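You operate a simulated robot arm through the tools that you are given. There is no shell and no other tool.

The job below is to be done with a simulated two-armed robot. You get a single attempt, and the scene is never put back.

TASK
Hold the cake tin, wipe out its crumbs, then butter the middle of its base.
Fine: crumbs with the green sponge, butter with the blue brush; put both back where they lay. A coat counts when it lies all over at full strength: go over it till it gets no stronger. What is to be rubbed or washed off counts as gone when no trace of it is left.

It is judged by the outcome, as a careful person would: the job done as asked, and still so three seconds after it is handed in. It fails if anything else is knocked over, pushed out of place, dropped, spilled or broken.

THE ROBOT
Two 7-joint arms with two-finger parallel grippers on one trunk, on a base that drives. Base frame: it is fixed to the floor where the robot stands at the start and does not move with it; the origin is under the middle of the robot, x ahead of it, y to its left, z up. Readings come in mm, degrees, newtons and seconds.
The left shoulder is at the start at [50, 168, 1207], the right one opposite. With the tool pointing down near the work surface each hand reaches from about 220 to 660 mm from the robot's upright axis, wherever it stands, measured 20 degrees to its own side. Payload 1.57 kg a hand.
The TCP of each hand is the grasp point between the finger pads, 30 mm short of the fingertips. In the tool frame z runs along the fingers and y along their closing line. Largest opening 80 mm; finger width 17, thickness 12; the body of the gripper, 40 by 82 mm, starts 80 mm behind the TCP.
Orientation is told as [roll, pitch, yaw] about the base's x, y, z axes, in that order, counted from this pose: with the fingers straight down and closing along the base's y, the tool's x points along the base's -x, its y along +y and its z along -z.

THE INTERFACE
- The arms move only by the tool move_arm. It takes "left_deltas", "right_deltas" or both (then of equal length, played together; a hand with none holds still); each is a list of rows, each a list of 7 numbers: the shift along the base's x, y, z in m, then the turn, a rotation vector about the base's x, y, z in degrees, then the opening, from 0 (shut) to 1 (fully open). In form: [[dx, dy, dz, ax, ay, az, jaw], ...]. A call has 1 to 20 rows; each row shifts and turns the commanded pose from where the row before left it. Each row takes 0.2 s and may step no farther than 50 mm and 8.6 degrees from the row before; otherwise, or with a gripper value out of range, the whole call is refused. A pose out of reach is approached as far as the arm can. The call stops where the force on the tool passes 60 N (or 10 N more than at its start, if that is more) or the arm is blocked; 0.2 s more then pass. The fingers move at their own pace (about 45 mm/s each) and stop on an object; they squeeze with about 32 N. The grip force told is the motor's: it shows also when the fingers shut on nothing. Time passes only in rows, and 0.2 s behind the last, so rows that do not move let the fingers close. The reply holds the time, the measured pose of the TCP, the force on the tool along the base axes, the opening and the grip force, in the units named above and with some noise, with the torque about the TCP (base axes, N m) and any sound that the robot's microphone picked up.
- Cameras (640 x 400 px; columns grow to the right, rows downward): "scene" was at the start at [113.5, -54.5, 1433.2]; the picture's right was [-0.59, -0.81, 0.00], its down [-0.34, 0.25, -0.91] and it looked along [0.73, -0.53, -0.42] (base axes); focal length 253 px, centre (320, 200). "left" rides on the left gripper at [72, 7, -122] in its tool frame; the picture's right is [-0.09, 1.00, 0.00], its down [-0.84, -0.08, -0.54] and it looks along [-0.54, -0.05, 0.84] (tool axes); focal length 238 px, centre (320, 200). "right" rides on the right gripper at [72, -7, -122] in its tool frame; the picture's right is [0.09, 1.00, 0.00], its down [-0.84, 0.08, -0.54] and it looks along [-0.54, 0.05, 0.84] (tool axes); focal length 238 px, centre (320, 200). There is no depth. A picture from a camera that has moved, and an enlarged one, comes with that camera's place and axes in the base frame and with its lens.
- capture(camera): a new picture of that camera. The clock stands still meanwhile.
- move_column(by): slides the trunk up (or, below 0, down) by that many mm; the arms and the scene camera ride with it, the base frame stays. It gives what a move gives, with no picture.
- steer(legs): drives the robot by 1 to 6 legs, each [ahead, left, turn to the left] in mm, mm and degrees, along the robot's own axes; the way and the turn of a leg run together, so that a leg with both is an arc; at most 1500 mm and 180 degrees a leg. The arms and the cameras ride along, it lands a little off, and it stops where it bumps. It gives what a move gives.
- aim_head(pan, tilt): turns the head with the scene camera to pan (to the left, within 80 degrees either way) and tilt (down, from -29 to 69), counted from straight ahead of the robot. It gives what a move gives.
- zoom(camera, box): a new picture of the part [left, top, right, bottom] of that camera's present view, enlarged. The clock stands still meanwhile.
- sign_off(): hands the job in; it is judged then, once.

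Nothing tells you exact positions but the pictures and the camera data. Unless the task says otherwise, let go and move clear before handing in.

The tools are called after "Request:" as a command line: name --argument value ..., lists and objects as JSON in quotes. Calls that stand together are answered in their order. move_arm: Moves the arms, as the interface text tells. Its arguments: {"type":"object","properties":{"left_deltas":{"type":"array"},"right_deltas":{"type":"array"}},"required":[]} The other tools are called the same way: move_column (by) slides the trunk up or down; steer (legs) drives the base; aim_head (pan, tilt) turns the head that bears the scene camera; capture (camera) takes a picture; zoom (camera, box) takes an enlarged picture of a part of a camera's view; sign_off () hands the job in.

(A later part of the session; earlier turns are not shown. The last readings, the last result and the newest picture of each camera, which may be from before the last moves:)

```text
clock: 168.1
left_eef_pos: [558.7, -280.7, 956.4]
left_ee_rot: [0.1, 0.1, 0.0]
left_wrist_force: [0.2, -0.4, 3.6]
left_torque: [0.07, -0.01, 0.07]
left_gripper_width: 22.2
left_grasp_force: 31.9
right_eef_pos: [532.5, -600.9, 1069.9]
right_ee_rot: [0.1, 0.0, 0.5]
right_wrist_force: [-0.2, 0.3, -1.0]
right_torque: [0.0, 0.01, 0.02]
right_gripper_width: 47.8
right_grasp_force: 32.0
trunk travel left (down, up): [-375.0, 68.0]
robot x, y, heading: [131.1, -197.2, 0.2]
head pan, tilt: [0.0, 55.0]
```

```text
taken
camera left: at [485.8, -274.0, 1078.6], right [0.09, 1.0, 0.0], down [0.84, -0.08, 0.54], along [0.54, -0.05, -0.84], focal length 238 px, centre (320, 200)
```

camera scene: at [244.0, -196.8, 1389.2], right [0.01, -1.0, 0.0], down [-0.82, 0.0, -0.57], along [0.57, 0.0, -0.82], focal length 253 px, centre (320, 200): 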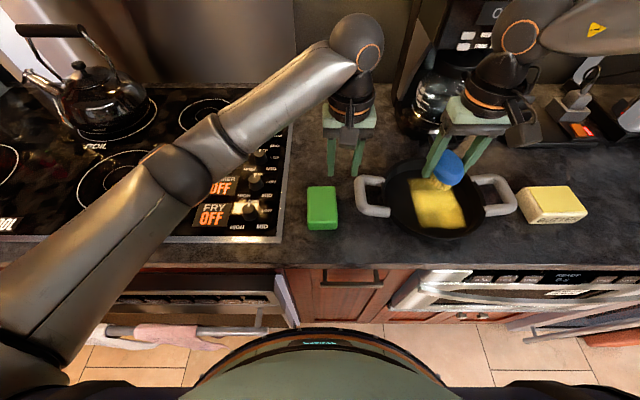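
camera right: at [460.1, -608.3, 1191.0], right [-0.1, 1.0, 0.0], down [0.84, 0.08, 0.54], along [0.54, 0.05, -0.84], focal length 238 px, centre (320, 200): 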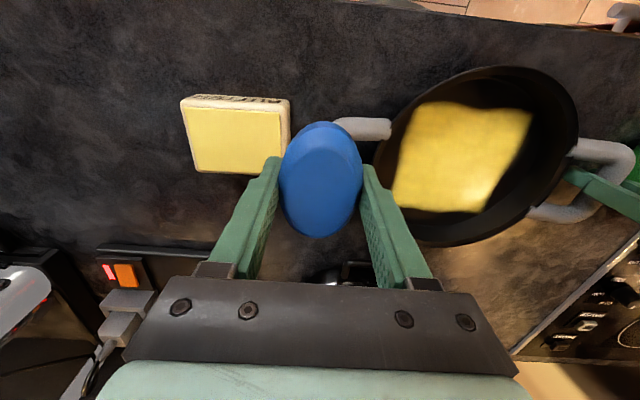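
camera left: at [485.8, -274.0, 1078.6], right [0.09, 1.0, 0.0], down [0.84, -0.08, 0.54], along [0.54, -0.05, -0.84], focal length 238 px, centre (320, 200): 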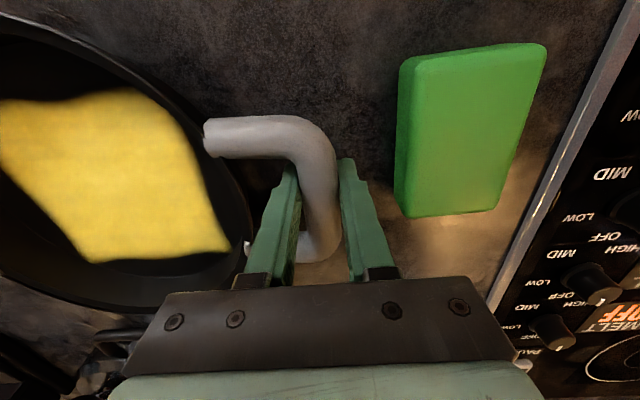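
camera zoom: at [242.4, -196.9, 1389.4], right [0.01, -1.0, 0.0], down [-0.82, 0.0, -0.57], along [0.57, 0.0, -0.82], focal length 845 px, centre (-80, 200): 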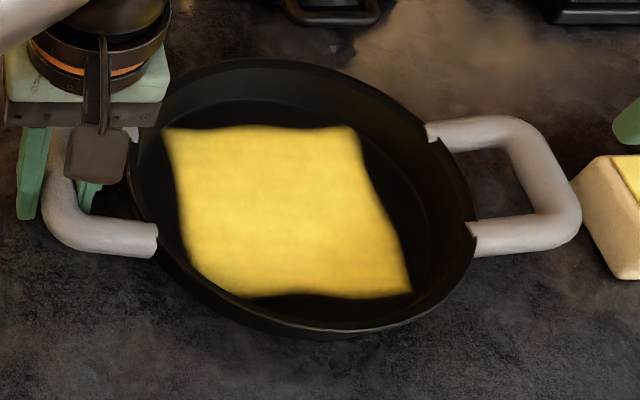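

The coat is even, but the front-left corner of the square (and possibly the edges) still lacks a little. I'll go back with the brush and work that corner and the edges.

Request:
move_arm --right_deltas '[[0, 0.0245, 0, 0, 0, 0, 0.3], [0, 0.0245, 0, 0, 0, 0, 0.3], [0, 0.0245, 0, 0, 0, 0, 0.3], [0, 0.0245, 0, 0, 0, 0, 0.3], [0, 0.0245, 0, 0, 0, 0, 0.3], [0, 0.0245, 0, 0, 0, 0, 0.3], [0, 0.0245, 0, 0, 0, 0, 0.3], [0, 0.0245, 0, 0, 0, 0, 0.3], [0.001, 0, -0.0175, 0, 0, 0, 0.3], [0.001, 0, -0.0175, 0, 0, 0, 0.3], [0.001, 0, -0.0175, 0, 0, 0, 0.3], [0.001, 0, -0.0175, 0, 0, 0, 0.3], [0, 0, -0.0175, 0, 0, 0, 0.3], [0, 0, -0.014, 0, 0, 0, 0.3], [0, 0, -0.003, 0, 0, 0, 0.3]]'

Request:
move_arm --right_deltas '[[0, 0, -0.0015, 0, 0, 0, 0.3], [0, 0, -0.001, 0, 0, 0, 0.3]]'

```text
clock: 171.3
left_eef_pos: [558.1, -282.9, 957.3]
left_ee_rot: [0.0, -0.1, 0.0]
left_wrist_force: [0.8, 1.5, 4.8]
left_torque: [-0.02, 0.05, 0.06]
left_gripper_width: 22.4
left_grasp_force: 32.2
right_eef_pos: [537.0, -404.1, 966.6]
right_ee_rot: [0.0, 0.0, 0.5]
right_wrist_force: [0.3, -0.2, -0.2]
right_torque: [-0.01, 0.01, 0.0]
right_gripper_width: 47.7
right_grasp_force: 32.1
trunk travel left (down, up): [-375.0, 68.0]
robot x, y, heading: [133.9, -199.3, 0.3]
head pan, tilt: [0.0, 55.0]
```

```text
clock: 171.9
left_eef_pos: [557.1, -281.1, 957.4]
left_ee_rot: [0.0, -0.1, 0.1]
left_wrist_force: [0.8, 0.6, 4.8]
left_torque: [-0.02, 0.03, 0.09]
left_gripper_width: 22.4
left_grasp_force: 32.5
right_eef_pos: [537.5, -403.2, 962.8]
right_ee_rot: [0.0, 0.0, 0.3]
right_wrist_force: [-0.2, 0.2, -0.3]
right_torque: [0.01, -0.02, 0.02]
right_gripper_width: 47.9
right_grasp_force: 31.9
trunk travel left (down, up): [-375.0, 68.0]
robot x, y, heading: [133.3, -195.2, 0.6]
head pan, tilt: [0.0, 55.0]
```

Request:
move_arm --right_deltas '[[0, 0, -0.0012, 0, 0, 0, 0.3], [0, 0, -0.001, 0, 0, 0, 0.3]]'

Request:
move_arm --right_deltas '[[0, 0, -0.0008, 0, 0, 0, 0.3], [0, 0, 0, 0, 0, 0, 0.3]]'

```text
clock: 172.5
left_eef_pos: [557.1, -280.7, 956.7]
left_ee_rot: [0.0, 0.0, 0.0]
left_wrist_force: [0.6, 1.7, 4.6]
left_torque: [-0.02, -0.03, 0.07]
left_gripper_width: 22.2
left_grasp_force: 32.4
right_eef_pos: [537.7, -403.1, 960.5]
right_ee_rot: [0.0, 0.0, 0.4]
right_wrist_force: [-0.1, -0.1, -1.5]
right_torque: [0.0, -0.02, -0.02]
right_gripper_width: 47.8
right_grasp_force: 32.1
trunk travel left (down, up): [-375.0, 68.0]
robot x, y, heading: [131.1, -197.0, 0.2]
head pan, tilt: [0.0, 55.0]
```

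```text
clock: 173.1
left_eef_pos: [556.5, -281.3, 958.2]
left_ee_rot: [-0.1, 0.1, 0.0]
left_wrist_force: [1.3, 1.8, 4.8]
left_torque: [0.01, 0.02, 0.12]
left_gripper_width: 22.5
left_grasp_force: 32.3
right_eef_pos: [536.4, -403.6, 960.2]
right_ee_rot: [0.0, 0.1, 0.4]
right_wrist_force: [-0.6, 0.4, -1.2]
right_torque: [0.03, 0.01, 0.01]
right_gripper_width: 47.8
right_grasp_force: 32.3
trunk travel left (down, up): [-375.0, 68.0]
robot x, y, heading: [130.5, -195.0, 0.2]
head pan, tilt: [0.0, 55.0]
```

Request:
move_arm --right_deltas '[[0, 0, -0.0008, 0, 0, 0, 0.3], [0, 0, 0, 0, 0, 0, 0.3]]'

Request:
move_arm --right_deltas '[[0, 0, -0.0006, 0, 0, 0, 0.3], [0, 0, 0, 0, 0, 0, 0.3]]'

Request:
zoom --camera "scene" --box '[360, 140, 520, 260]'

```text
clock: 173.7
left_eef_pos: [557.7, -281.0, 956.7]
left_ee_rot: [0.0, 0.1, 0.0]
left_wrist_force: [2.3, -1.0, 2.9]
left_torque: [0.03, 0.01, 0.1]
left_gripper_width: 22.2
left_grasp_force: 32.1
right_eef_pos: [536.6, -402.9, 960.0]
right_ee_rot: [0.1, 0.0, 0.5]
right_wrist_force: [-1.5, 2.0, 2.3]
right_torque: [0.07, 0.04, 0.02]
right_gripper_width: 47.5
right_grasp_force: 32.2
trunk travel left (down, up): [-375.0, 68.0]
robot x, y, heading: [130.9, -198.6, 0.2]
head pan, tilt: [0.0, 55.0]
```

```text
clock: 174.3
left_eef_pos: [557.1, -282.5, 956.6]
left_ee_rot: [0.1, 0.0, 0.1]
left_wrist_force: [4.8, -3.4, -0.1]
left_torque: [0.01, 0.05, 0.21]
left_gripper_width: 22.3
left_grasp_force: 32.1
right_eef_pos: [537.0, -404.5, 960.4]
right_ee_rot: [0.1, -0.1, 0.5]
right_wrist_force: [-5.0, 4.1, 10.6]
right_torque: [0.07, 0.19, -0.01]
right_gripper_width: 47.7
right_grasp_force: 32.4
trunk travel left (down, up): [-375.0, 68.0]
robot x, y, heading: [131.6, -194.8, 0.3]
head pan, tilt: [0.0, 55.0]
```

```text
3.33 times, centred on (440, 200) of scene
camera zoom: at [242.1, -196.5, 1389.5], right [0.01, -1.0, 0.0], down [-0.82, 0.0, -0.57], along [0.57, 0.0, -0.82], focal length 845 px, centre (-80, 200)
```

zoom: 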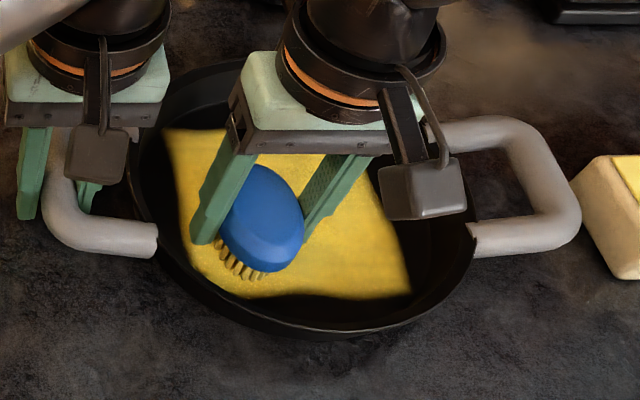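

Request:
move_arm --right_deltas '[[-0.007, 0, 0, 0, 0, 0, 0.3], [-0.007, 0, 0, 0, 0, 0, 0.3], [0, 0.005, 0, 0, 0, 0, 0.3], [0.007, 0, 0, 0, 0, 0, 0.3], [0.007, 0, 0, 0, 0, 0, 0.3], [-0.007, 0, 0, 0, 0, 0, 0.3], [-0.007, 0, 0, 0, 0, 0, 0.3], [0, -0.008, 0, 0, 0, 0, 0.3], [0, -0.008, 0, 0, 0, 0, 0.3]]'

Request:
zoom --camera "scene" --box '[360, 140, 520, 260]'

Request:
zoom --camera "right" --box '[160, 0, 500, 240]'

```text
clock: 176.3
left_eef_pos: [556.2, -286.0, 957.6]
left_ee_rot: [-0.7, 0.2, -0.5]
left_wrist_force: [-2.2, -18.5, -8.5]
left_torque: [-0.14, -0.09, 0.24]
left_gripper_width: 22.2
left_grasp_force: 31.8
right_eef_pos: [522.7, -411.3, 960.7]
right_ee_rot: [0.6, -0.1, 0.6]
right_wrist_force: [-0.2, 17.8, 22.0]
right_torque: [0.36, 0.14, -0.1]
right_gripper_width: 47.6
right_grasp_force: 32.2
trunk travel left (down, up): [-375.0, 68.0]
robot x, y, heading: [133.1, -195.9, 0.2]
head pan, tilt: [0.0, 55.0]
```

```text
3.33 times, centred on (440, 200) of scene
camera zoom: at [241.9, -196.2, 1389.3], right [0.01, -1.0, 0.0], down [-0.82, 0.0, -0.57], along [0.57, 0.0, -0.82], focal length 845 px, centre (-80, 200)
```

zoom: 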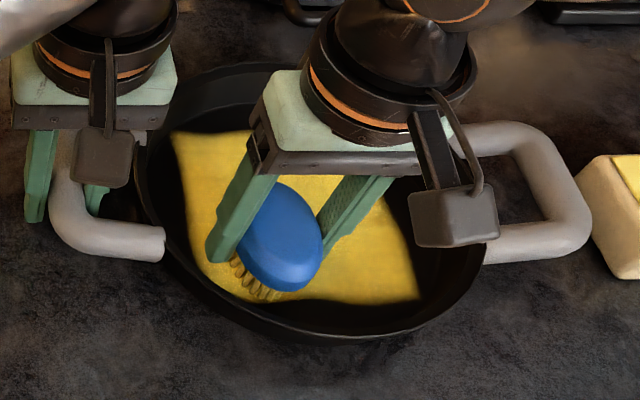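

```text
1.67 times, centred on (330, 120) of right
camera zoom: at [450.6, -419.6, 1081.7], right [-0.1, 0.99, 0.01], down [0.83, 0.08, 0.55], along [0.54, 0.06, -0.84], focal length 397 px, centre (303, 333)
```

zoom: 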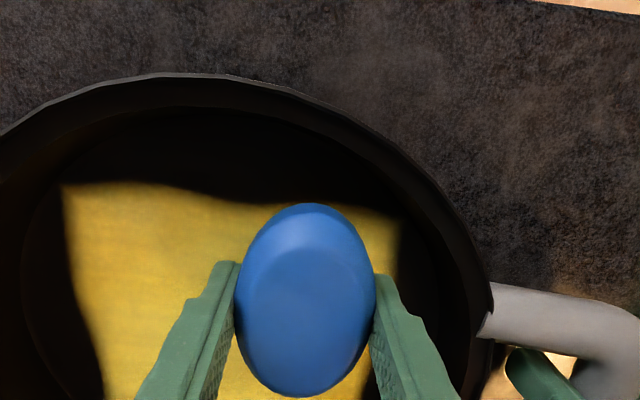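

The press rose to 22 N and is tugging the tin, so I'll lift off, let it settle and look at the coat.

Request:
move_arm --right_deltas '[[0, 0, 0.003, 0, 0, 0, 0.3], [0, 0, 0.01, 0, 0, 0, 0.3], [0, 0, 0.02, 0, 0, 0, 0.3], [0, 0, 0.03, 0, 0, 0, 0.3], [0, 0, 0.04, 0, 0, 0, 0.3], [0, -0.045, 0, 0, 0, 0, 0.3], [0, -0.045, 0, 0, 0, 0, 0.3], [0, -0.045, 0, 0, 0, 0, 0.3], [0, -0.045, 0, 0, 0, 0, 0.3]]'

Request:
zoom --camera "scene" --box '[360, 140, 520, 260]'

Request:
zoom --camera "right" --box '[340, 40, 640, 260]'

Request:
zoom --camera "left" --box '[0, 20, 280, 320]'

```text
clock: 178.3
left_eef_pos: [557.4, -281.4, 957.2]
left_ee_rot: [0.0, 0.0, -0.1]
left_wrist_force: [1.4, 0.8, 5.7]
left_torque: [-0.01, -0.13, 0.13]
left_gripper_width: 22.3
left_grasp_force: 32.2
right_eef_pos: [522.2, -595.7, 1062.6]
right_ee_rot: [0.0, 0.0, 0.4]
right_wrist_force: [0.1, -0.2, -0.4]
right_torque: [-0.04, -0.01, 0.01]
right_gripper_width: 47.5
right_grasp_force: 31.5
trunk travel left (down, up): [-375.0, 68.0]
robot x, y, heading: [136.4, -193.8, 0.3]
head pan, tilt: [0.0, 55.0]
```

```text
3.33 times, centred on (440, 200) of scene
camera zoom: at [242.4, -196.9, 1389.4], right [0.01, -1.0, 0.0], down [-0.82, 0.0, -0.57], along [0.57, 0.0, -0.82], focal length 845 px, centre (-80, 200)
```

zoom: 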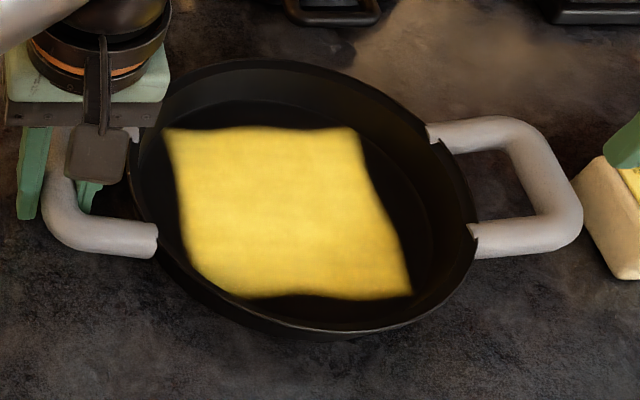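

```text
1.82 times, centred on (490, 150) of right
camera zoom: at [449.6, -603.2, 1183.9], right [-0.1, 0.99, 0.0], down [0.84, 0.08, 0.54], along [0.54, 0.05, -0.84], focal length 433 px, centre (11, 291)
```

zoom: 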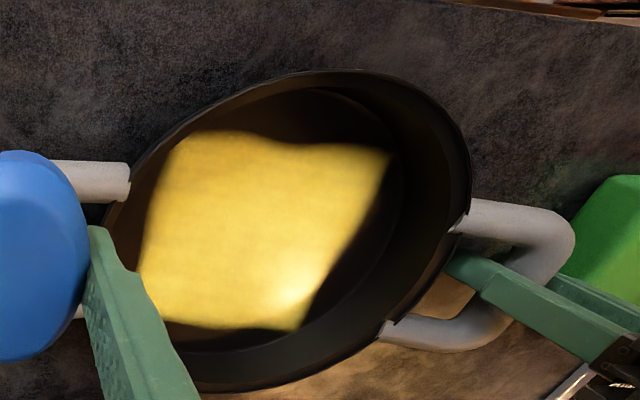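

```text
1.33 times, centred on (140, 170) of left
camera zoom: at [485.7, -274.0, 1078.8], right [0.09, 1.0, 0.0], down [0.84, -0.08, 0.54], along [0.54, -0.05, -0.84], focal length 318 px, centre (560, 240)
```

zoom: 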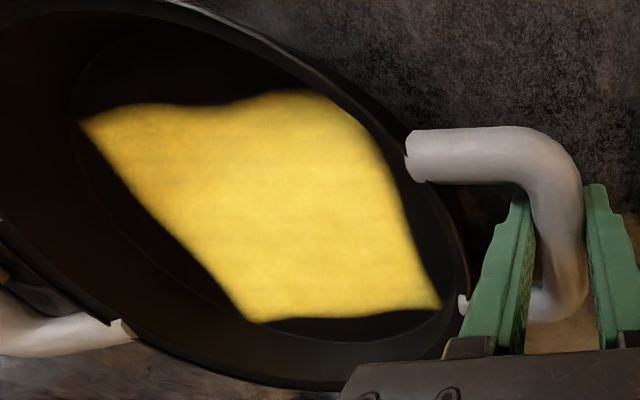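

Request:
zoom --camera "scene" --box '[395, 165, 467, 217]'

Request:
zoom --camera "left" --box '[20, 70, 210, 280]'

Request:
zoom --camera "right" --box '[390, 95, 560, 235]'

```text
7.69 times, centred on (431, 191) of scene
camera zoom: at [242.4, -196.9, 1389.4], right [0.01, -1.0, 0.0], down [-0.82, 0.0, -0.57], along [0.57, 0.0, -0.82], focal length 1949 px, centre (-534, 269)
```

zoom: 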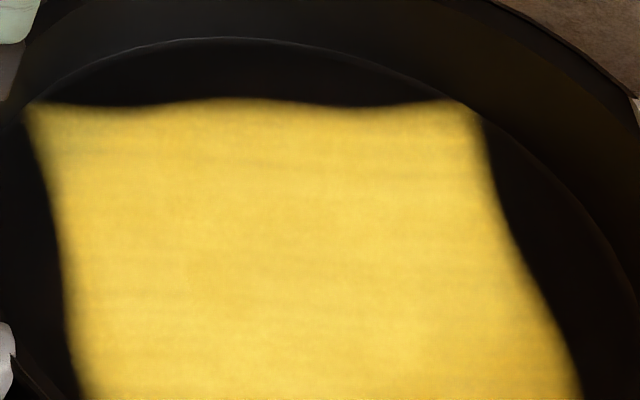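

```text
1.90 times, centred on (115, 175) of left
camera zoom: at [485.7, -274.0, 1078.8], right [0.09, 1.0, 0.0], down [0.84, -0.08, 0.54], along [0.54, -0.05, -0.84], focal length 454 px, centre (710, 248)
```

zoom: 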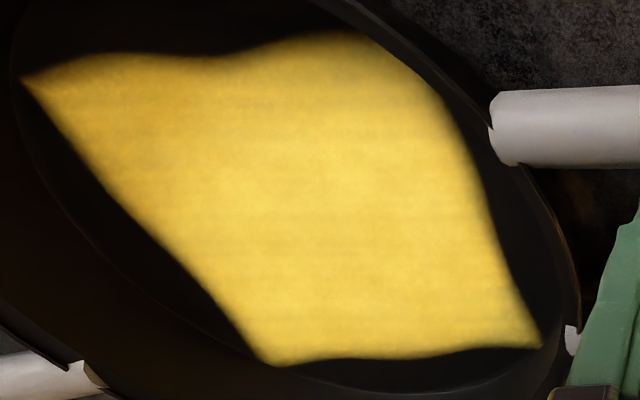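

```text
2.86 times, centred on (475, 165) of right
camera zoom: at [449.6, -603.2, 1183.9], right [-0.1, 0.99, 0.0], down [0.84, 0.08, 0.54], along [0.54, 0.05, -0.84], focal length 681 px, centre (-123, 300)
```

zoom: 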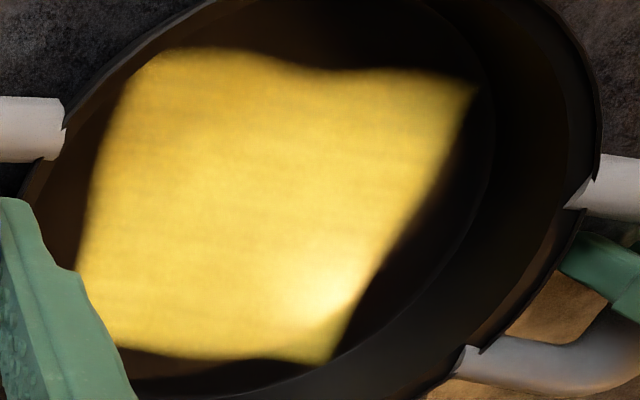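

The coat is nearly uniform, with a faintly weaker spot at the back-left corner, and the bristles look less yellow. I'll reload the brush on the butter and do another full pass.

Request:
move_arm --right_deltas '[[0.0052, -0.0222, 0, 0, 0, 0, 0.3], [0.0052, -0.0222, 0, 0, 0, 0, 0.3], [0.0052, -0.0222, 0, 0, 0, 0, 0.3], [0.0052, -0.0222, 0, 0, 0, 0, 0.3], [0, 0, -0.015, 0, 0, 0, 0.3], [0, 0, -0.015, 0, 0, 0, 0.3], [0, 0, -0.015, 0, 0, 0, 0.3]]'

Request:
zoom --camera "scene" --box '[480, 140, 640, 260]'

Request:
capture --camera "right"

```text
clock: 179.9
left_eef_pos: [557.4, -280.8, 957.3]
left_ee_rot: [0.0, -0.1, 0.0]
left_wrist_force: [0.8, 0.6, 6.5]
left_torque: [-0.05, 0.02, 0.08]
left_gripper_width: 22.3
left_grasp_force: 32.4
right_eef_pos: [542.8, -685.1, 1017.6]
right_ee_rot: [0.0, 0.0, 0.4]
right_wrist_force: [-0.3, -0.5, -0.6]
right_torque: [0.03, 0.0, 0.03]
right_gripper_width: 47.7
right_grasp_force: 32.1
trunk travel left (down, up): [-375.0, 68.0]
robot x, y, heading: [130.5, -197.3, 0.3]
head pan, tilt: [0.0, 55.0]
```

```text
3.33 times, centred on (560, 200) of scene
camera zoom: at [242.4, -196.8, 1389.4], right [0.01, -1.0, 0.0], down [-0.82, 0.0, -0.57], along [0.57, 0.0, -0.82], focal length 845 px, centre (-480, 200)
```

zoom: 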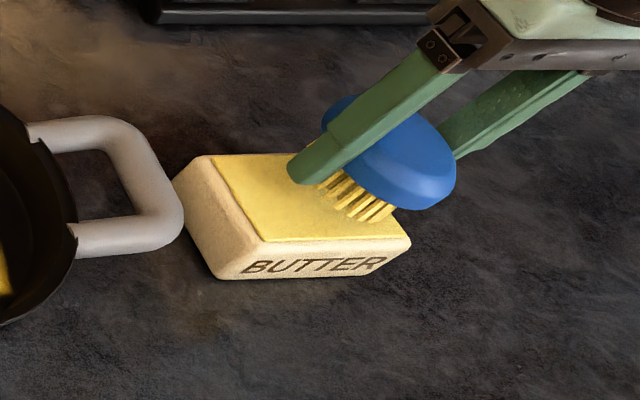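

```text
taken
camera right: at [471.5, -691.8, 1139.5], right [-0.1, 1.0, 0.0], down [0.84, 0.08, 0.54], along [0.54, 0.05, -0.84], focal length 238 px, centre (320, 200)
```

right: 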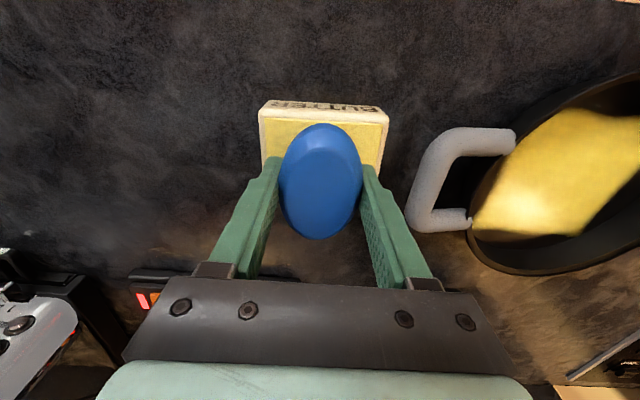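

Request:
move_arm --right_deltas '[[0, 0, -0.005, 0, 0, 0, 0.3], [0, 0, -0.005, 0, 0, 0, 0.3], [0, 0, -0.005, 0, 0, 0, 0.3], [0, 0, -0.003, 0, 0, 0, 0.3]]'

Request:
move_arm --right_deltas '[[0, 0, -0.001, 0, 0, 0, 0.3], [0, 0, -0.001, 0, 0, 0, 0.3]]'

Request:
move_arm --right_deltas '[[0, 0, -0.001, 0, 0, 0, 0.3], [0, 0, 0, 0, 0, 0, 0.3]]'

```text
clock: 180.9
left_eef_pos: [556.2, -281.7, 957.8]
left_ee_rot: [0.0, 0.0, 0.0]
left_wrist_force: [0.1, 0.2, 5.5]
left_torque: [-0.03, -0.01, 0.02]
left_gripper_width: 22.2
left_grasp_force: 32.0
right_eef_pos: [543.8, -683.4, 999.1]
right_ee_rot: [0.0, 0.0, 0.5]
right_wrist_force: [0.0, 0.5, -0.5]
right_torque: [0.0, -0.02, -0.01]
right_gripper_width: 47.5
right_grasp_force: 32.2
trunk travel left (down, up): [-375.0, 68.0]
robot x, y, heading: [133.9, -196.8, 0.4]
head pan, tilt: [0.0, 55.0]
```

```text
clock: 181.5
left_eef_pos: [557.8, -281.2, 956.6]
left_ee_rot: [0.0, 0.0, 0.1]
left_wrist_force: [0.8, 0.4, 4.6]
left_torque: [-0.01, 0.0, -0.01]
left_gripper_width: 22.4
left_grasp_force: 32.1
right_eef_pos: [543.6, -684.4, 997.5]
right_ee_rot: [0.0, 0.0, 0.5]
right_wrist_force: [0.0, 0.3, -1.2]
right_torque: [-0.01, 0.01, -0.03]
right_gripper_width: 47.6
right_grasp_force: 32.6
trunk travel left (down, up): [-375.0, 68.0]
robot x, y, heading: [132.8, -197.6, 0.3]
head pan, tilt: [0.0, 55.0]
```

```text
clock: 182.1
left_eef_pos: [558.1, -281.2, 957.3]
left_ee_rot: [0.0, 0.0, 0.0]
left_wrist_force: [-0.1, -0.3, 3.6]
left_torque: [0.01, 0.01, -0.01]
left_gripper_width: 22.3
left_grasp_force: 32.2
right_eef_pos: [542.7, -684.8, 995.8]
right_ee_rot: [0.1, 0.0, 0.4]
right_wrist_force: [0.6, 0.1, 0.5]
right_torque: [0.01, 0.01, 0.0]
right_gripper_width: 47.8
right_grasp_force: 31.7
trunk travel left (down, up): [-375.0, 68.0]
robot x, y, heading: [129.6, -200.2, 0.5]
head pan, tilt: [0.0, 55.0]
```

Request:
move_arm --right_deltas '[[0, 0, -0.0008, 0, 0, 0, 0.3], [0, 0, 0, 0, 0, 0, 0.3]]'

Request:
zoom --camera "scene" --box '[480, 140, 640, 260]'

```text
clock: 182.7
left_eef_pos: [556.7, -280.4, 957.5]
left_ee_rot: [0.1, 0.0, 0.0]
left_wrist_force: [1.5, -1.4, 1.4]
left_torque: [0.11, 0.01, 0.09]
left_gripper_width: 22.3
left_grasp_force: 31.6
right_eef_pos: [543.7, -684.0, 996.2]
right_ee_rot: [-0.1, -0.1, 0.3]
right_wrist_force: [-0.8, -1.4, 6.0]
right_torque: [0.03, -0.01, -0.01]
right_gripper_width: 47.8
right_grasp_force: 32.0
trunk travel left (down, up): [-375.0, 68.0]
robot x, y, heading: [131.9, -196.8, 0.2]
head pan, tilt: [0.0, 55.0]
```

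```text
3.33 times, centred on (560, 200) of scene
camera zoom: at [242.2, -196.7, 1389.5], right [0.01, -1.0, 0.0], down [-0.82, 0.0, -0.57], along [0.57, 0.0, -0.82], focal length 845 px, centre (-480, 200)
```

zoom: 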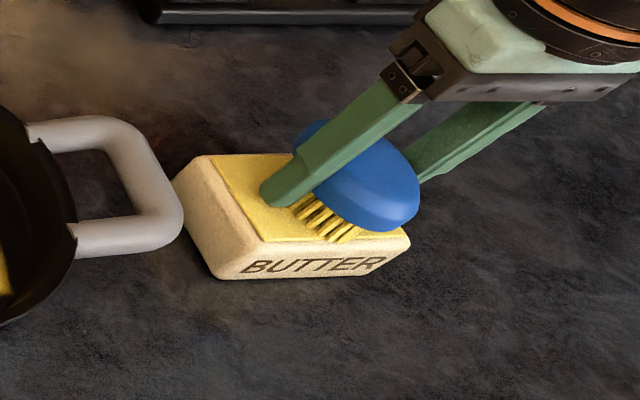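

Reloaded. Back to the tin's left side for another full pass.

Request:
move_arm --right_deltas '[[0, 0, 0.005, 0, 0, 0, 0.3], [0, 0, 0.01, 0, 0, 0, 0.3], [0, 0, 0.02, 0, 0, 0, 0.3], [0, 0, 0.035, 0, 0, 0, 0.3], [0.002, 0.0279, 0, 0, 0, 0, 0.3], [0.002, 0.0279, 0, 0, 0, 0, 0.3], [0.002, 0.0279, 0, 0, 0, 0, 0.3], [0.002, 0.0279, 0, 0, 0, 0, 0.3], [0.002, 0.0279, 0, 0, 0, 0, 0.3], [0.002, 0.0279, 0, 0, 0, 0, 0.3], [0.002, 0.0279, 0, 0, 0, 0, 0.3], [0.002, 0.0279, 0, 0, 0, 0, 0.3], [0.002, 0.0279, 0, 0, 0, 0, 0.3], [0.002, 0.0279, 0, 0, 0, 0, 0.3]]'

Request:
move_arm --right_deltas '[[0, 0, -0.0175, 0, 0, 0, 0.3], [0, 0, -0.0175, 0, 0, 0, 0.3], [0, 0, -0.0175, 0, 0, 0, 0.3], [0, 0, -0.0175, 0, 0, 0, 0.3], [0, 0, -0.0175, 0, 0, 0, 0.3], [0, 0, -0.012, 0, 0, 0, 0.3], [0, 0, -0.003, 0, 0, 0, 0.3]]'

```text
clock: 185.7
left_eef_pos: [557.8, -281.8, 957.3]
left_ee_rot: [0.1, 0.0, -0.1]
left_wrist_force: [0.5, -0.1, 5.3]
left_torque: [0.01, -0.02, -0.05]
left_gripper_width: 22.1
left_grasp_force: 31.9
right_eef_pos: [563.7, -405.7, 1065.1]
right_ee_rot: [0.0, 0.0, 0.3]
right_wrist_force: [0.1, 0.0, -1.9]
right_torque: [0.02, -0.03, 0.0]
right_gripper_width: 47.2
right_grasp_force: 31.8
trunk travel left (down, up): [-375.0, 68.0]
robot x, y, heading: [135.0, -194.5, 0.1]
head pan, tilt: [0.0, 55.0]
```

```text
clock: 187.3
left_eef_pos: [557.8, -280.9, 956.8]
left_ee_rot: [0.0, -0.1, 0.0]
left_wrist_force: [0.0, 0.5, 4.6]
left_torque: [0.0, 0.04, -0.01]
left_gripper_width: 22.5
left_grasp_force: 32.0
right_eef_pos: [562.2, -405.4, 962.7]
right_ee_rot: [0.1, 0.0, 0.4]
right_wrist_force: [0.5, -0.4, -0.2]
right_torque: [0.04, 0.01, 0.04]
right_gripper_width: 47.8
right_grasp_force: 32.1
trunk travel left (down, up): [-375.0, 68.0]
robot x, y, heading: [131.6, -197.6, 0.5]
head pan, tilt: [0.0, 55.0]
```

Request:
move_arm --right_deltas '[[0, 0, -0.001, 0, 0, 0, 0.3], [0, 0, -0.001, 0, 0, 0, 0.3]]'

Request:
move_arm --right_deltas '[[0, 0, -0.0008, 0, 0, 0, 0.3], [0, 0, 0, 0, 0, 0, 0.3]]'

Request:
move_arm --right_deltas '[[0, 0, -0.0006, 0, 0, 0, 0.3], [0, 0, 0, 0, 0, 0, 0.3]]'

```text
clock: 187.9
left_eef_pos: [558.0, -281.1, 956.9]
left_ee_rot: [-0.1, 0.0, 0.0]
left_wrist_force: [0.3, 0.2, 5.6]
left_torque: [-0.01, 0.0, 0.0]
left_gripper_width: 22.5
left_grasp_force: 31.9
right_eef_pos: [563.2, -405.1, 961.8]
right_ee_rot: [0.1, 0.0, 0.3]
right_wrist_force: [0.3, -1.3, -0.1]
right_torque: [0.0, 0.03, 0.02]
right_gripper_width: 47.7
right_grasp_force: 32.4
trunk travel left (down, up): [-375.0, 68.0]
robot x, y, heading: [133.2, -195.0, 0.0]
head pan, tilt: [0.0, 55.0]
```

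```text
clock: 188.5
left_eef_pos: [557.7, -280.9, 956.9]
left_ee_rot: [0.1, 0.0, -0.1]
left_wrist_force: [-0.3, 0.8, 4.3]
left_torque: [0.0, 0.01, -0.01]
left_gripper_width: 22.2
left_grasp_force: 32.5
right_eef_pos: [563.5, -406.4, 960.9]
right_ee_rot: [0.1, 0.1, 0.3]
right_wrist_force: [-0.7, 0.4, -0.7]
right_torque: [-0.01, 0.0, -0.02]
right_gripper_width: 47.8
right_grasp_force: 31.8
trunk travel left (down, up): [-375.0, 68.0]
robot x, y, heading: [128.7, -198.7, 0.4]
head pan, tilt: [0.0, 55.0]
```

```text
clock: 189.1
left_eef_pos: [557.3, -280.8, 956.4]
left_ee_rot: [0.0, 0.1, 0.0]
left_wrist_force: [0.3, -2.1, 4.9]
left_torque: [0.15, 0.06, 0.07]
left_gripper_width: 22.3
left_grasp_force: 31.9
right_eef_pos: [563.6, -406.0, 960.0]
right_ee_rot: [0.1, 0.0, 0.4]
right_wrist_force: [-0.8, 1.2, 1.8]
right_torque: [-0.03, -0.03, 0.05]
right_gripper_width: 48.0
right_grasp_force: 31.8
trunk travel left (down, up): [-375.0, 68.0]
robot x, y, heading: [129.3, -197.1, 0.1]
head pan, tilt: [0.0, 55.0]
```

Request:
move_arm --right_deltas '[[0.01, 0.003, -0.0005, 0, 0, 0, 0.3], [0.01, 0, 0, 0, 0, 0, 0.3], [0.01, 0, 0, 0, 0, 0, 0.3], [0.008, 0, 0, 0, 0, 0, 0.3], [-0.009, 0, 0, 0, 0, 0, 0.3], [-0.009, 0, 0, 0, 0, 0, 0.3], [-0.009, 0, 0, 0, 0, 0, 0.3], [-0.009, 0, 0, 0, 0, 0, 0.3], [-0.009, 0, 0, 0, 0, 0, 0.3], [-0.009, 0, 0, 0, 0, 0, 0.3], [-0.009, 0, 0, 0, 0, 0, 0.3], [-0.009, 0, 0, 0, 0, 0, 0.3], [0.009, 0, 0, 0, 0, 0, 0.3], [0.009, 0, 0, 0, 0, 0, 0.3], [0.009, 0, 0, 0, 0, 0, 0.3], [0.009, 0, 0, 0, 0, 0, 0.3], [0.009, 0, 0, 0, 0, 0, 0.3], [0.009, 0, 0, 0, 0, 0, 0.3], [0.009, 0, 0, 0, 0, 0, 0.3], [0.009, 0, 0, 0, 0, 0, 0.3]]'

Request:
zoom --camera "right" --box '[160, 0, 500, 240]'

```text
clock: 193.3
left_eef_pos: [556.6, -281.4, 957.7]
left_ee_rot: [-0.1, 0.1, -0.2]
left_wrist_force: [2.6, 3.4, 0.2]
left_torque: [0.1, -0.19, 0.57]
left_gripper_width: 22.7
left_grasp_force: 31.7
right_eef_pos: [602.3, -403.2, 960.1]
right_ee_rot: [0.0, 0.0, 0.4]
right_wrist_force: [-5.2, -0.1, 7.3]
right_torque: [0.0, 0.05, 0.0]
right_gripper_width: 47.6
right_grasp_force: 31.9
trunk travel left (down, up): [-375.0, 68.0]
robot x, y, heading: [126.8, -199.1, 0.2]
head pan, tilt: [0.0, 55.0]
```

```text
1.67 times, centred on (330, 120) of right
camera zoom: at [529.4, -409.8, 1081.2], right [-0.1, 1.0, 0.0], down [0.84, 0.08, 0.54], along [0.54, 0.05, -0.84], focal length 397 px, centre (303, 333)
```

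zoom: 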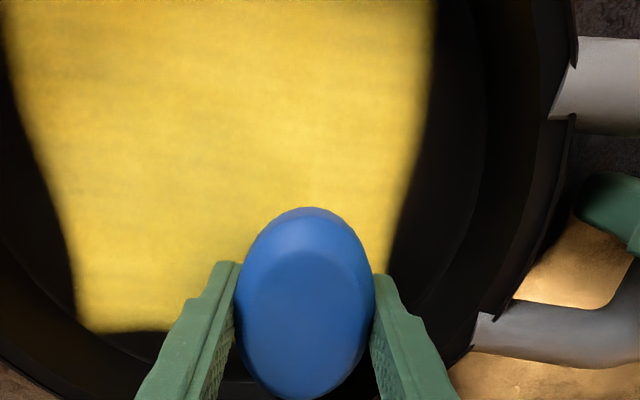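

Request:
move_arm --right_deltas '[[0, -0.009, 0, 0, 0, 0, 0.3], [0, -0.009, 0, 0, 0, 0, 0.3], [0, -0.009, 0, 0, 0, 0, 0.3], [0, -0.009, 0, 0, 0, 0, 0.3], [0, -0.009, 0, 0, 0, 0, 0.3], [0, -0.009, 0, 0, 0, 0, 0.3], [-0.002, -0.009, 0, 0, 0, 0, 0.3], [-0.009, -0.005, 0, 0, 0, 0, 0.3], [-0.009, 0, 0, 0, 0, 0, 0.3], [-0.009, 0, 0, 0, 0, 0, 0.3], [-0.009, 0, 0, 0, 0, 0, 0.3], [-0.009, 0, 0, 0, 0, 0, 0.3], [-0.009, 0, 0, 0, 0, 0, 0.3], [-0.009, 0, 0, 0, 0, 0, 0.3]]'

Request:
move_arm --right_deltas '[[-0.005, 0, 0, 0, 0, 0, 0.3], [0, 0.009, 0, 0, 0, 0, 0.3], [0, 0.009, 0, 0, 0, 0, 0.3], [0, 0.009, 0, 0, 0, 0, 0.3], [0, 0.009, 0, 0, 0, 0, 0.3], [0, 0.009, 0, 0, 0, 0, 0.3], [0, 0.009, 0, 0, 0, 0, 0.3], [0, 0.009, 0, 0, 0, 0, 0.3]]'

Request:
zoom --camera "scene" --box '[360, 140, 520, 260]'

```text
clock: 196.3
left_eef_pos: [558.4, -280.6, 957.0]
left_ee_rot: [0.0, -0.1, 0.1]
left_wrist_force: [0.8, 0.5, 8.6]
left_torque: [0.08, -0.07, -0.05]
left_gripper_width: 22.4
left_grasp_force: 32.0
right_eef_pos: [535.3, -470.5, 959.1]
right_ee_rot: [0.0, 0.0, 0.4]
right_wrist_force: [4.7, 0.6, 7.0]
right_torque: [0.0, -0.13, 0.01]
right_gripper_width: 47.8
right_grasp_force: 32.1
trunk travel left (down, up): [-375.0, 68.0]
robot x, y, heading: [130.8, -196.0, 0.3]
head pan, tilt: [0.0, 55.0]
```

```text
clock: 198.1
left_eef_pos: [556.4, -280.5, 956.9]
left_ee_rot: [0.1, -0.1, 0.1]
left_wrist_force: [4.7, 11.1, 2.6]
left_torque: [-0.07, -0.03, 0.05]
left_gripper_width: 22.3
left_grasp_force: 31.7
right_eef_pos: [531.3, -408.3, 958.9]
right_ee_rot: [-0.3, -0.1, 0.4]
right_wrist_force: [0.3, -18.7, 26.6]
right_torque: [-0.5, 0.07, 0.08]
right_gripper_width: 47.7
right_grasp_force: 32.5
trunk travel left (down, up): [-375.0, 68.0]
robot x, y, heading: [130.8, -196.5, 0.3]
head pan, tilt: [0.0, 55.0]
```

```text
3.33 times, centred on (440, 200) of scene
camera zoom: at [241.3, -196.8, 1389.6], right [0.01, -1.0, 0.0], down [-0.82, 0.0, -0.57], along [0.57, 0.0, -0.82], focal length 845 px, centre (-80, 200)
```

zoom: 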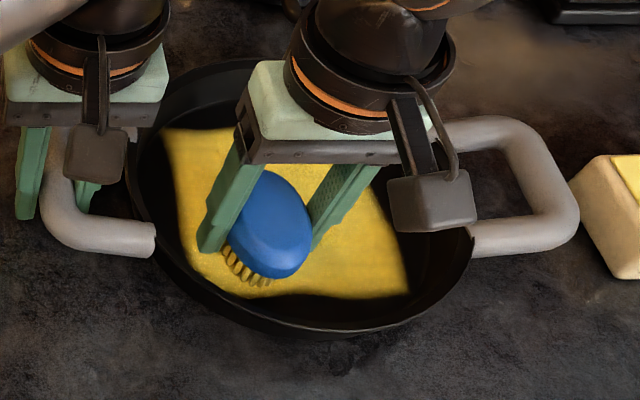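

Request:
move_arm --right_deltas '[[0, 0, 0.0008, 0, 0, 0, 0.3], [0, -0.008, 0, 0, 0, 0, 0.3], [0, -0.008, 0, 0, 0, 0, 0.3], [0.009, 0, 0, 0, 0, 0, 0.3], [0.009, 0, 0, 0, 0, 0, 0.3], [0.009, 0, 0, 0, 0, 0, 0.3], [0.009, 0, 0, 0, 0, 0, 0.3], [0.009, 0, 0, 0, 0, 0, 0.3], [0.009, 0, 0, 0, 0, 0, 0.3], [0.009, 0, 0, 0, 0, 0, 0.3], [0.006, 0, 0, 0, 0, 0, 0.3], [0, -0.01, 0, 0, 0, 0, 0.3], [0, -0.012, 0, 0, 0, 0, 0.3], [-0.009, 0, 0, 0, 0, 0, 0.3], [-0.009, 0, 0, 0, 0, 0, 0.3], [-0.009, 0, 0, 0, 0, 0, 0.3], [-0.009, 0, 0, 0, 0, 0, 0.3], [-0.009, 0, 0, 0, 0, 0, 0.3], [-0.009, 0, 0, 0, 0, 0, 0.3], [-0.009, 0, 0, 0, 0, 0, 0.3]]'

Request:
move_arm --right_deltas '[[0, 0, 0.01, 0, 0, 0, 0.3], [0, 0, 0.02, 0, 0, 0, 0.3], [0, 0, 0.03, 0, 0, 0, 0.3], [0, 0, 0.04, 0, 0, 0, 0.3], [0, -0.04, 0.005, 0, 0, 0, 0.3], [0, -0.045, 0, 0, 0, 0, 0.3], [0, -0.045, 0, 0, 0, 0, 0.3], [0, -0.04, 0, 0, 0, 0, 0.3]]'

Request:
zoom --camera "scene" --box '[395, 165, 467, 217]'

Request:
zoom --camera "scene" --box '[360, 140, 520, 260]'

Request:
zoom --camera "left" --box '[0, 20, 280, 320]'

Request:
capture --camera "right"

```text
clock: 202.3
left_eef_pos: [557.2, -280.7, 958.2]
left_ee_rot: [0.0, 0.0, -0.1]
left_wrist_force: [-1.5, -1.4, 4.8]
left_torque: [0.0, -0.08, -0.01]
left_gripper_width: 22.2
left_grasp_force: 31.9
right_eef_pos: [537.6, -444.2, 959.6]
right_ee_rot: [0.0, 0.0, 0.2]
right_wrist_force: [0.6, -0.4, -0.3]
right_torque: [0.02, 0.04, -0.03]
right_gripper_width: 47.6
right_grasp_force: 31.9
trunk travel left (down, up): [-375.0, 68.0]
robot x, y, heading: [133.2, -198.9, 0.3]
head pan, tilt: [0.0, 55.0]
```

```text
clock: 204.1
left_eef_pos: [557.2, -281.3, 957.2]
left_ee_rot: [0.0, 0.0, 0.0]
left_wrist_force: [-0.8, 1.8, 4.4]
left_torque: [0.04, -0.04, -0.01]
left_gripper_width: 22.0
left_grasp_force: 32.3
right_eef_pos: [537.7, -616.3, 1064.6]
right_ee_rot: [0.1, 0.0, 0.3]
right_wrist_force: [-0.5, -0.1, -0.9]
right_torque: [-0.02, -0.02, -0.04]
right_gripper_width: 47.6
right_grasp_force: 31.8
trunk travel left (down, up): [-375.0, 68.0]
robot x, y, heading: [132.6, -197.1, 0.4]
head pan, tilt: [0.0, 55.0]
```

```text
7.69 times, centred on (431, 191) of scene
camera zoom: at [242.3, -196.8, 1389.4], right [0.01, -1.0, 0.0], down [-0.82, 0.0, -0.57], along [0.57, 0.0, -0.82], focal length 1949 px, centre (-534, 269)
```

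zoom: 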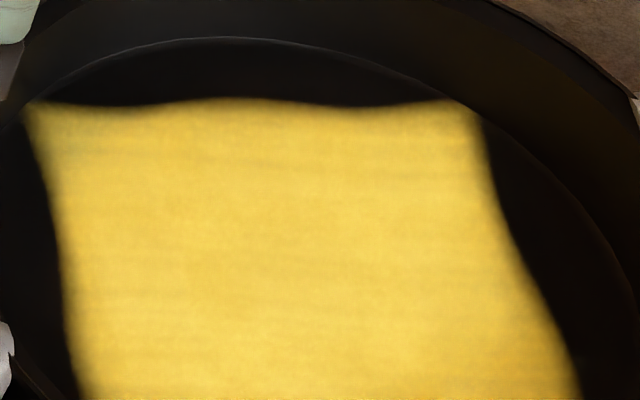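

```text
3.33 times, centred on (440, 200) of scene
camera zoom: at [242.3, -196.8, 1389.4], right [0.01, -1.0, 0.0], down [-0.82, 0.0, -0.57], along [0.57, 0.0, -0.82], focal length 845 px, centre (-80, 200)
```

zoom: 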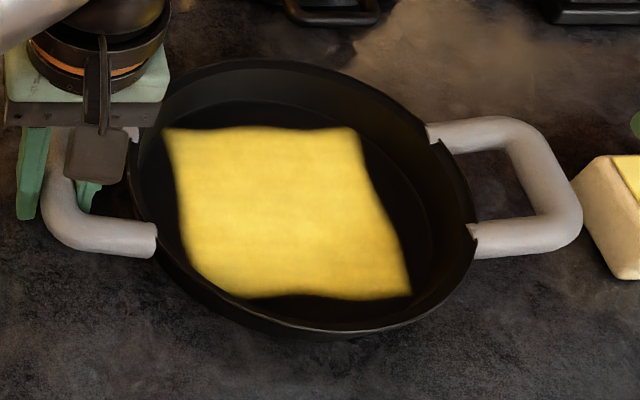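

```text
1.33 times, centred on (140, 170) of left
camera zoom: at [485.7, -273.8, 1078.7], right [0.09, 1.0, 0.0], down [0.84, -0.08, 0.54], along [0.54, -0.05, -0.84], focal length 318 px, centre (560, 240)
```

zoom: 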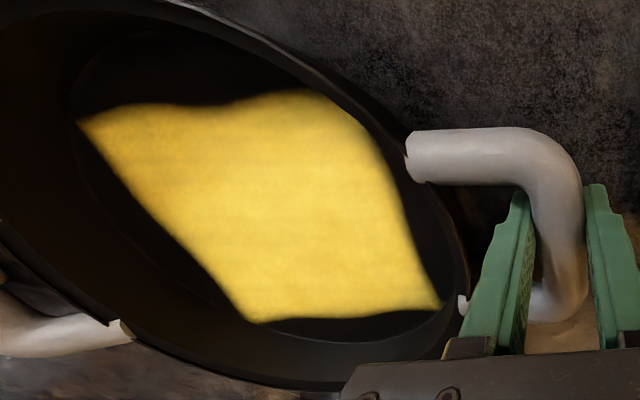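

```text
taken
camera right: at [465.4, -623.3, 1186.9], right [-0.1, 0.99, 0.0], down [0.84, 0.08, 0.54], along [0.54, 0.06, -0.84], focal length 238 px, centre (320, 200)
```

right: 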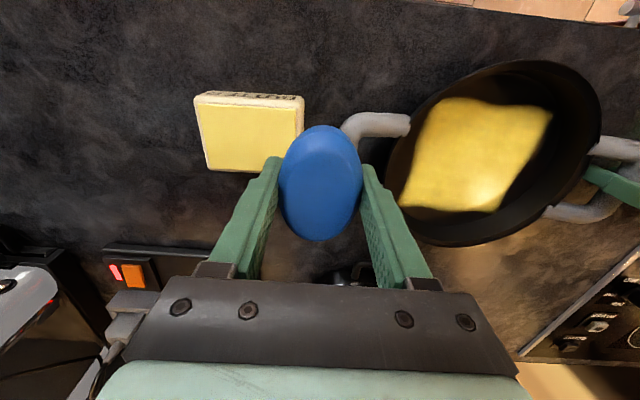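

The coat is even and no longer changes, so buttering is done. Now the left hand releases the handle and rises, and the right hand comes in a bit for the drive back to the brush's place.

Request:
move_arm --left_deltas '[[0, 0, 0, 0, 0, 0, 0.35], [0, 0, 0, 0, 0, 0, 0.43], [0, 0, 0, 0, 0, 0, 0.43], [0, 0, 0, 0, 0, 0, 0.43], [0, 0, 0.008, 0, 0, 0, 0.43], [0, 0, 0.01, 0, 0, 0, 0.43], [0, 0, 0.015, 0, 0, 0, 0.43], [0, 0, 0.02, 0, 0, 0, 0.43], [0, 0, 0.02, 0, 0, 0, 0.43], [0, 0, 0.02, 0, 0, 0, 0.43], [0, 0, 0.02, 0, 0, 0, 0.43]]'

Request:
move_arm --left_deltas '[[-0.005, 0.02, 0, 0, 0, 0, 0.43], [-0.005, 0.02, 0, 0, 0, 0, 0.43], [-0.005, 0.02, 0, 0, 0, 0, 0.43], [-0.005, 0.02, 0, 0, 0, 0, 0.43], [0, 0.02, 0, 0, 0, 0, 0.43], [0, 0.02, 0, 0, 0, 0, 0.43], [0, 0.02, 0, 0, 0, 0, 0.43]]' --right_deltas '[[0, 0.02, 0.001, 0, 0, 0, 0.3], [0, 0.02, 0.001, 0, 0, 0, 0.3], [0, 0.02, 0.001, 0, 0, 0, 0.3], [0, 0.02, 0.001, 0, 0, 0, 0.3], [0, 0.02, 0.001, 0, 0, 0, 0.3], [0, 0.02, 0.001, 0, 0, 0, 0.3], [0, 0.02, 0, 0, 0, 0, 0.3]]'

Request:
steer --legs '[[-40, 0, 0], [0, -393, 0]]'

Request:
capture --camera "scene"

Request:
capture --camera "right"

```text
clock: 206.5
left_eef_pos: [558.7, -281.0, 1068.3]
left_ee_rot: [0.0, 0.1, 0.1]
left_wrist_force: [0.7, 0.2, -0.3]
left_torque: [-0.01, 0.01, 0.04]
left_gripper_width: 34.6
left_grasp_force: 0.3
right_eef_pos: [538.0, -614.9, 1063.3]
right_ee_rot: [0.0, 0.0, 0.4]
right_wrist_force: [-1.1, -0.6, -0.6]
right_torque: [-0.03, 0.0, -0.02]
right_gripper_width: 47.7
right_grasp_force: 31.4
trunk travel left (down, up): [-375.0, 68.0]
robot x, y, heading: [132.6, -196.5, 0.3]
head pan, tilt: [0.0, 55.0]
```

```text
clock: 208.1
left_eef_pos: [537.5, -141.1, 1069.6]
left_ee_rot: [0.1, 0.1, 0.0]
left_wrist_force: [0.3, 0.9, 0.6]
left_torque: [0.0, 0.03, 0.01]
left_gripper_width: 34.6
left_grasp_force: 0.1
right_eef_pos: [539.6, -474.9, 1070.0]
right_ee_rot: [-0.1, -0.1, 0.3]
right_wrist_force: [0.0, 0.8, -0.8]
right_torque: [0.0, 0.0, -0.01]
right_gripper_width: 47.5
right_grasp_force: 31.9
trunk travel left (down, up): [-375.0, 68.0]
robot x, y, heading: [133.6, -197.4, 0.2]
head pan, tilt: [0.0, 55.0]
```

```text
clock: 212.6
left_eef_pos: [500.8, -533.8, 1071.0]
left_ee_rot: [0.1, 0.0, 0.1]
left_wrist_force: [0.3, 0.3, 0.9]
left_torque: [-0.06, -0.01, -0.02]
left_gripper_width: 34.6
left_grasp_force: 0.0
right_eef_pos: [502.7, -868.8, 1071.4]
right_ee_rot: [0.2, 0.1, 0.6]
right_wrist_force: [0.1, 0.3, -0.5]
right_torque: [-0.01, 0.01, 0.03]
right_gripper_width: 47.9
right_grasp_force: 32.1
trunk travel left (down, up): [-375.0, 68.0]
robot x, y, heading: [93.8, -588.6, 0.3]
head pan, tilt: [0.0, 55.0]
```

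```text
taken
camera scene: at [206.2, -589.7, 1389.3], right [0.01, -1.0, 0.0], down [-0.82, -0.01, -0.57], along [0.57, 0.01, -0.82], focal length 253 px, centre (320, 200)
```

scene: 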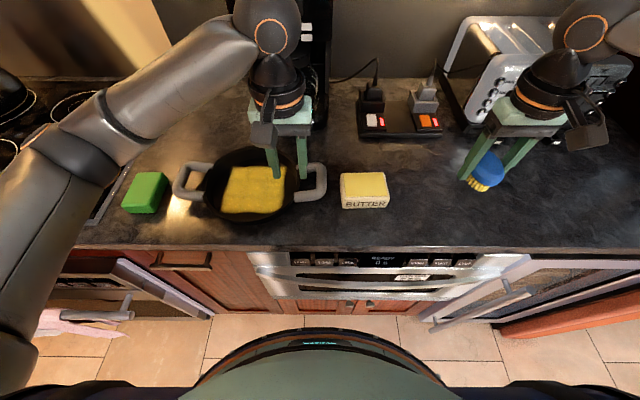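

```text
taken
camera right: at [430.7, -875.7, 1191.6], right [-0.1, 0.99, 0.0], down [0.84, 0.09, 0.54], along [0.54, 0.06, -0.84], focal length 238 px, centre (320, 200)
```

right: 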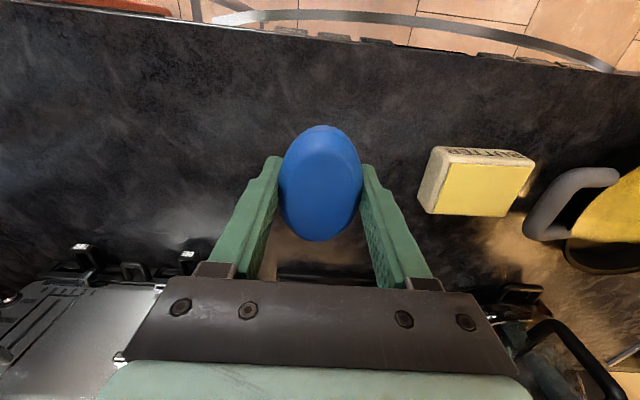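

Request:
move_arm --right_deltas '[[0.0178, 0.0015, 0, 0, 0, 0, 0.3], [0.0178, 0.0015, 0, 0, 0, 0, 0.3], [0.0178, 0.0015, 0, 0, 0, 0, 0.3], [0.0178, 0.0015, 0, 0, 0, 0, 0.3], [0.0178, 0.0015, 0, 0, 0, 0, 0.3], [0.0178, 0.0015, 0, 0, 0, -0.2, 0.3], [0, 0, 0, 0, 0, 0, 0.3]]'

Request:
move_arm --right_deltas '[[0, 0, -0.018, 0, 0, 0, 0.3], [0, 0, -0.018, 0, 0, 0, 0.3], [0, 0, -0.018, 0, 0, 0, 0.3], [0, 0, -0.018, 0, 0, 0, 0.3], [0, 0, -0.016, 0, 0, 0, 0.3], [0, 0, -0.015, 0, 0, 0, 0.3], [0, 0, -0.006, 0, 0, 0, 0.3]]'

Request:
capture --camera "right"

```text
clock: 214.2
left_eef_pos: [500.0, -534.1, 1070.3]
left_ee_rot: [0.0, 0.0, 0.2]
left_wrist_force: [0.4, -0.7, 0.7]
left_torque: [-0.01, -0.04, 0.0]
left_gripper_width: 34.3
left_grasp_force: 0.0
right_eef_pos: [611.2, -858.4, 1070.7]
right_ee_rot: [0.1, 0.0, 0.4]
right_wrist_force: [0.1, -0.5, -0.4]
right_torque: [0.0, 0.01, 0.0]
right_gripper_width: 47.7
right_grasp_force: 32.1
trunk travel left (down, up): [-375.0, 68.0]
robot x, y, heading: [94.7, -588.6, 0.3]
head pan, tilt: [0.0, 55.0]
```

```text
clock: 215.8
left_eef_pos: [502.6, -532.6, 1071.1]
left_ee_rot: [-0.1, 0.0, 0.2]
left_wrist_force: [0.5, -0.1, 0.0]
left_torque: [0.01, -0.01, -0.04]
left_gripper_width: 34.1
left_grasp_force: 0.0
right_eef_pos: [610.0, -859.0, 959.6]
right_ee_rot: [0.0, -0.1, 0.4]
right_wrist_force: [-0.7, -0.7, -0.2]
right_torque: [0.01, -0.01, -0.03]
right_gripper_width: 47.8
right_grasp_force: 32.2
trunk travel left (down, up): [-375.0, 68.0]
robot x, y, heading: [96.5, -591.4, 0.5]
head pan, tilt: [0.0, 55.0]
```

```text
taken
camera right: at [538.2, -866.0, 1081.8], right [-0.1, 1.0, 0.0], down [0.84, 0.08, 0.54], along [0.54, 0.05, -0.84], focal length 238 px, centre (320, 200)
```

right: 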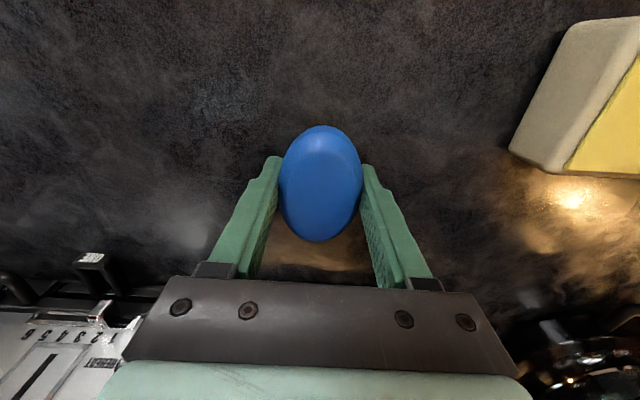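

Request:
move_arm --right_deltas '[[-0.003, -0.0005, -0.001, 0, 0, 0, 0.3], [0, 0, -0.001, 0, 0, 0, 0.3]]'

Request:
move_arm --right_deltas '[[0, 0, -0.001, 0, 0, 0, 0.3], [0, 0, -0.001, 0, 0, 0, 0.3]]'

Request:
move_arm --right_deltas '[[0, 0, -0.001, 0, 0, 0, 0.3], [0, 0, 0, 0, 0, 0, 0.3]]'

```text
clock: 216.4
left_eef_pos: [501.0, -534.5, 1070.6]
left_ee_rot: [0.0, 0.0, 0.3]
left_wrist_force: [0.5, 0.1, -0.2]
left_torque: [0.05, -0.05, -0.01]
left_gripper_width: 34.5
left_grasp_force: 0.0
right_eef_pos: [606.8, -858.6, 957.7]
right_ee_rot: [0.1, -0.1, 0.4]
right_wrist_force: [-0.6, 0.1, -0.6]
right_torque: [0.01, 0.02, 0.0]
right_gripper_width: 47.7
right_grasp_force: 31.3
trunk travel left (down, up): [-375.0, 68.0]
robot x, y, heading: [93.4, -590.2, 0.5]
head pan, tilt: [0.0, 55.0]
```

```text
clock: 217.0
left_eef_pos: [502.2, -533.6, 1071.1]
left_ee_rot: [-0.1, -0.1, 0.3]
left_wrist_force: [0.8, -0.2, 0.0]
left_torque: [-0.02, 0.03, 0.0]
left_gripper_width: 34.3
left_grasp_force: 0.1
right_eef_pos: [606.8, -860.1, 956.5]
right_ee_rot: [0.1, 0.0, 0.4]
right_wrist_force: [0.4, -0.3, -1.7]
right_torque: [-0.02, -0.02, -0.03]
right_gripper_width: 47.6
right_grasp_force: 31.7
trunk travel left (down, up): [-375.0, 68.0]
robot x, y, heading: [96.8, -593.7, 0.3]
head pan, tilt: [0.0, 55.0]
```

```text
clock: 217.6
left_eef_pos: [501.5, -534.0, 1070.7]
left_ee_rot: [-0.1, 0.0, 0.2]
left_wrist_force: [0.2, 0.4, -0.2]
left_torque: [-0.02, -0.01, -0.02]
left_gripper_width: 34.4
left_grasp_force: 0.1
right_eef_pos: [607.0, -858.6, 956.2]
right_ee_rot: [0.1, 0.0, 0.4]
right_wrist_force: [-0.5, -0.4, -0.8]
right_torque: [-0.05, 0.0, -0.03]
right_gripper_width: 47.5
right_grasp_force: 32.3
trunk travel left (down, up): [-375.0, 68.0]
robot x, y, heading: [98.3, -589.9, 0.7]
head pan, tilt: [0.0, 55.0]
```

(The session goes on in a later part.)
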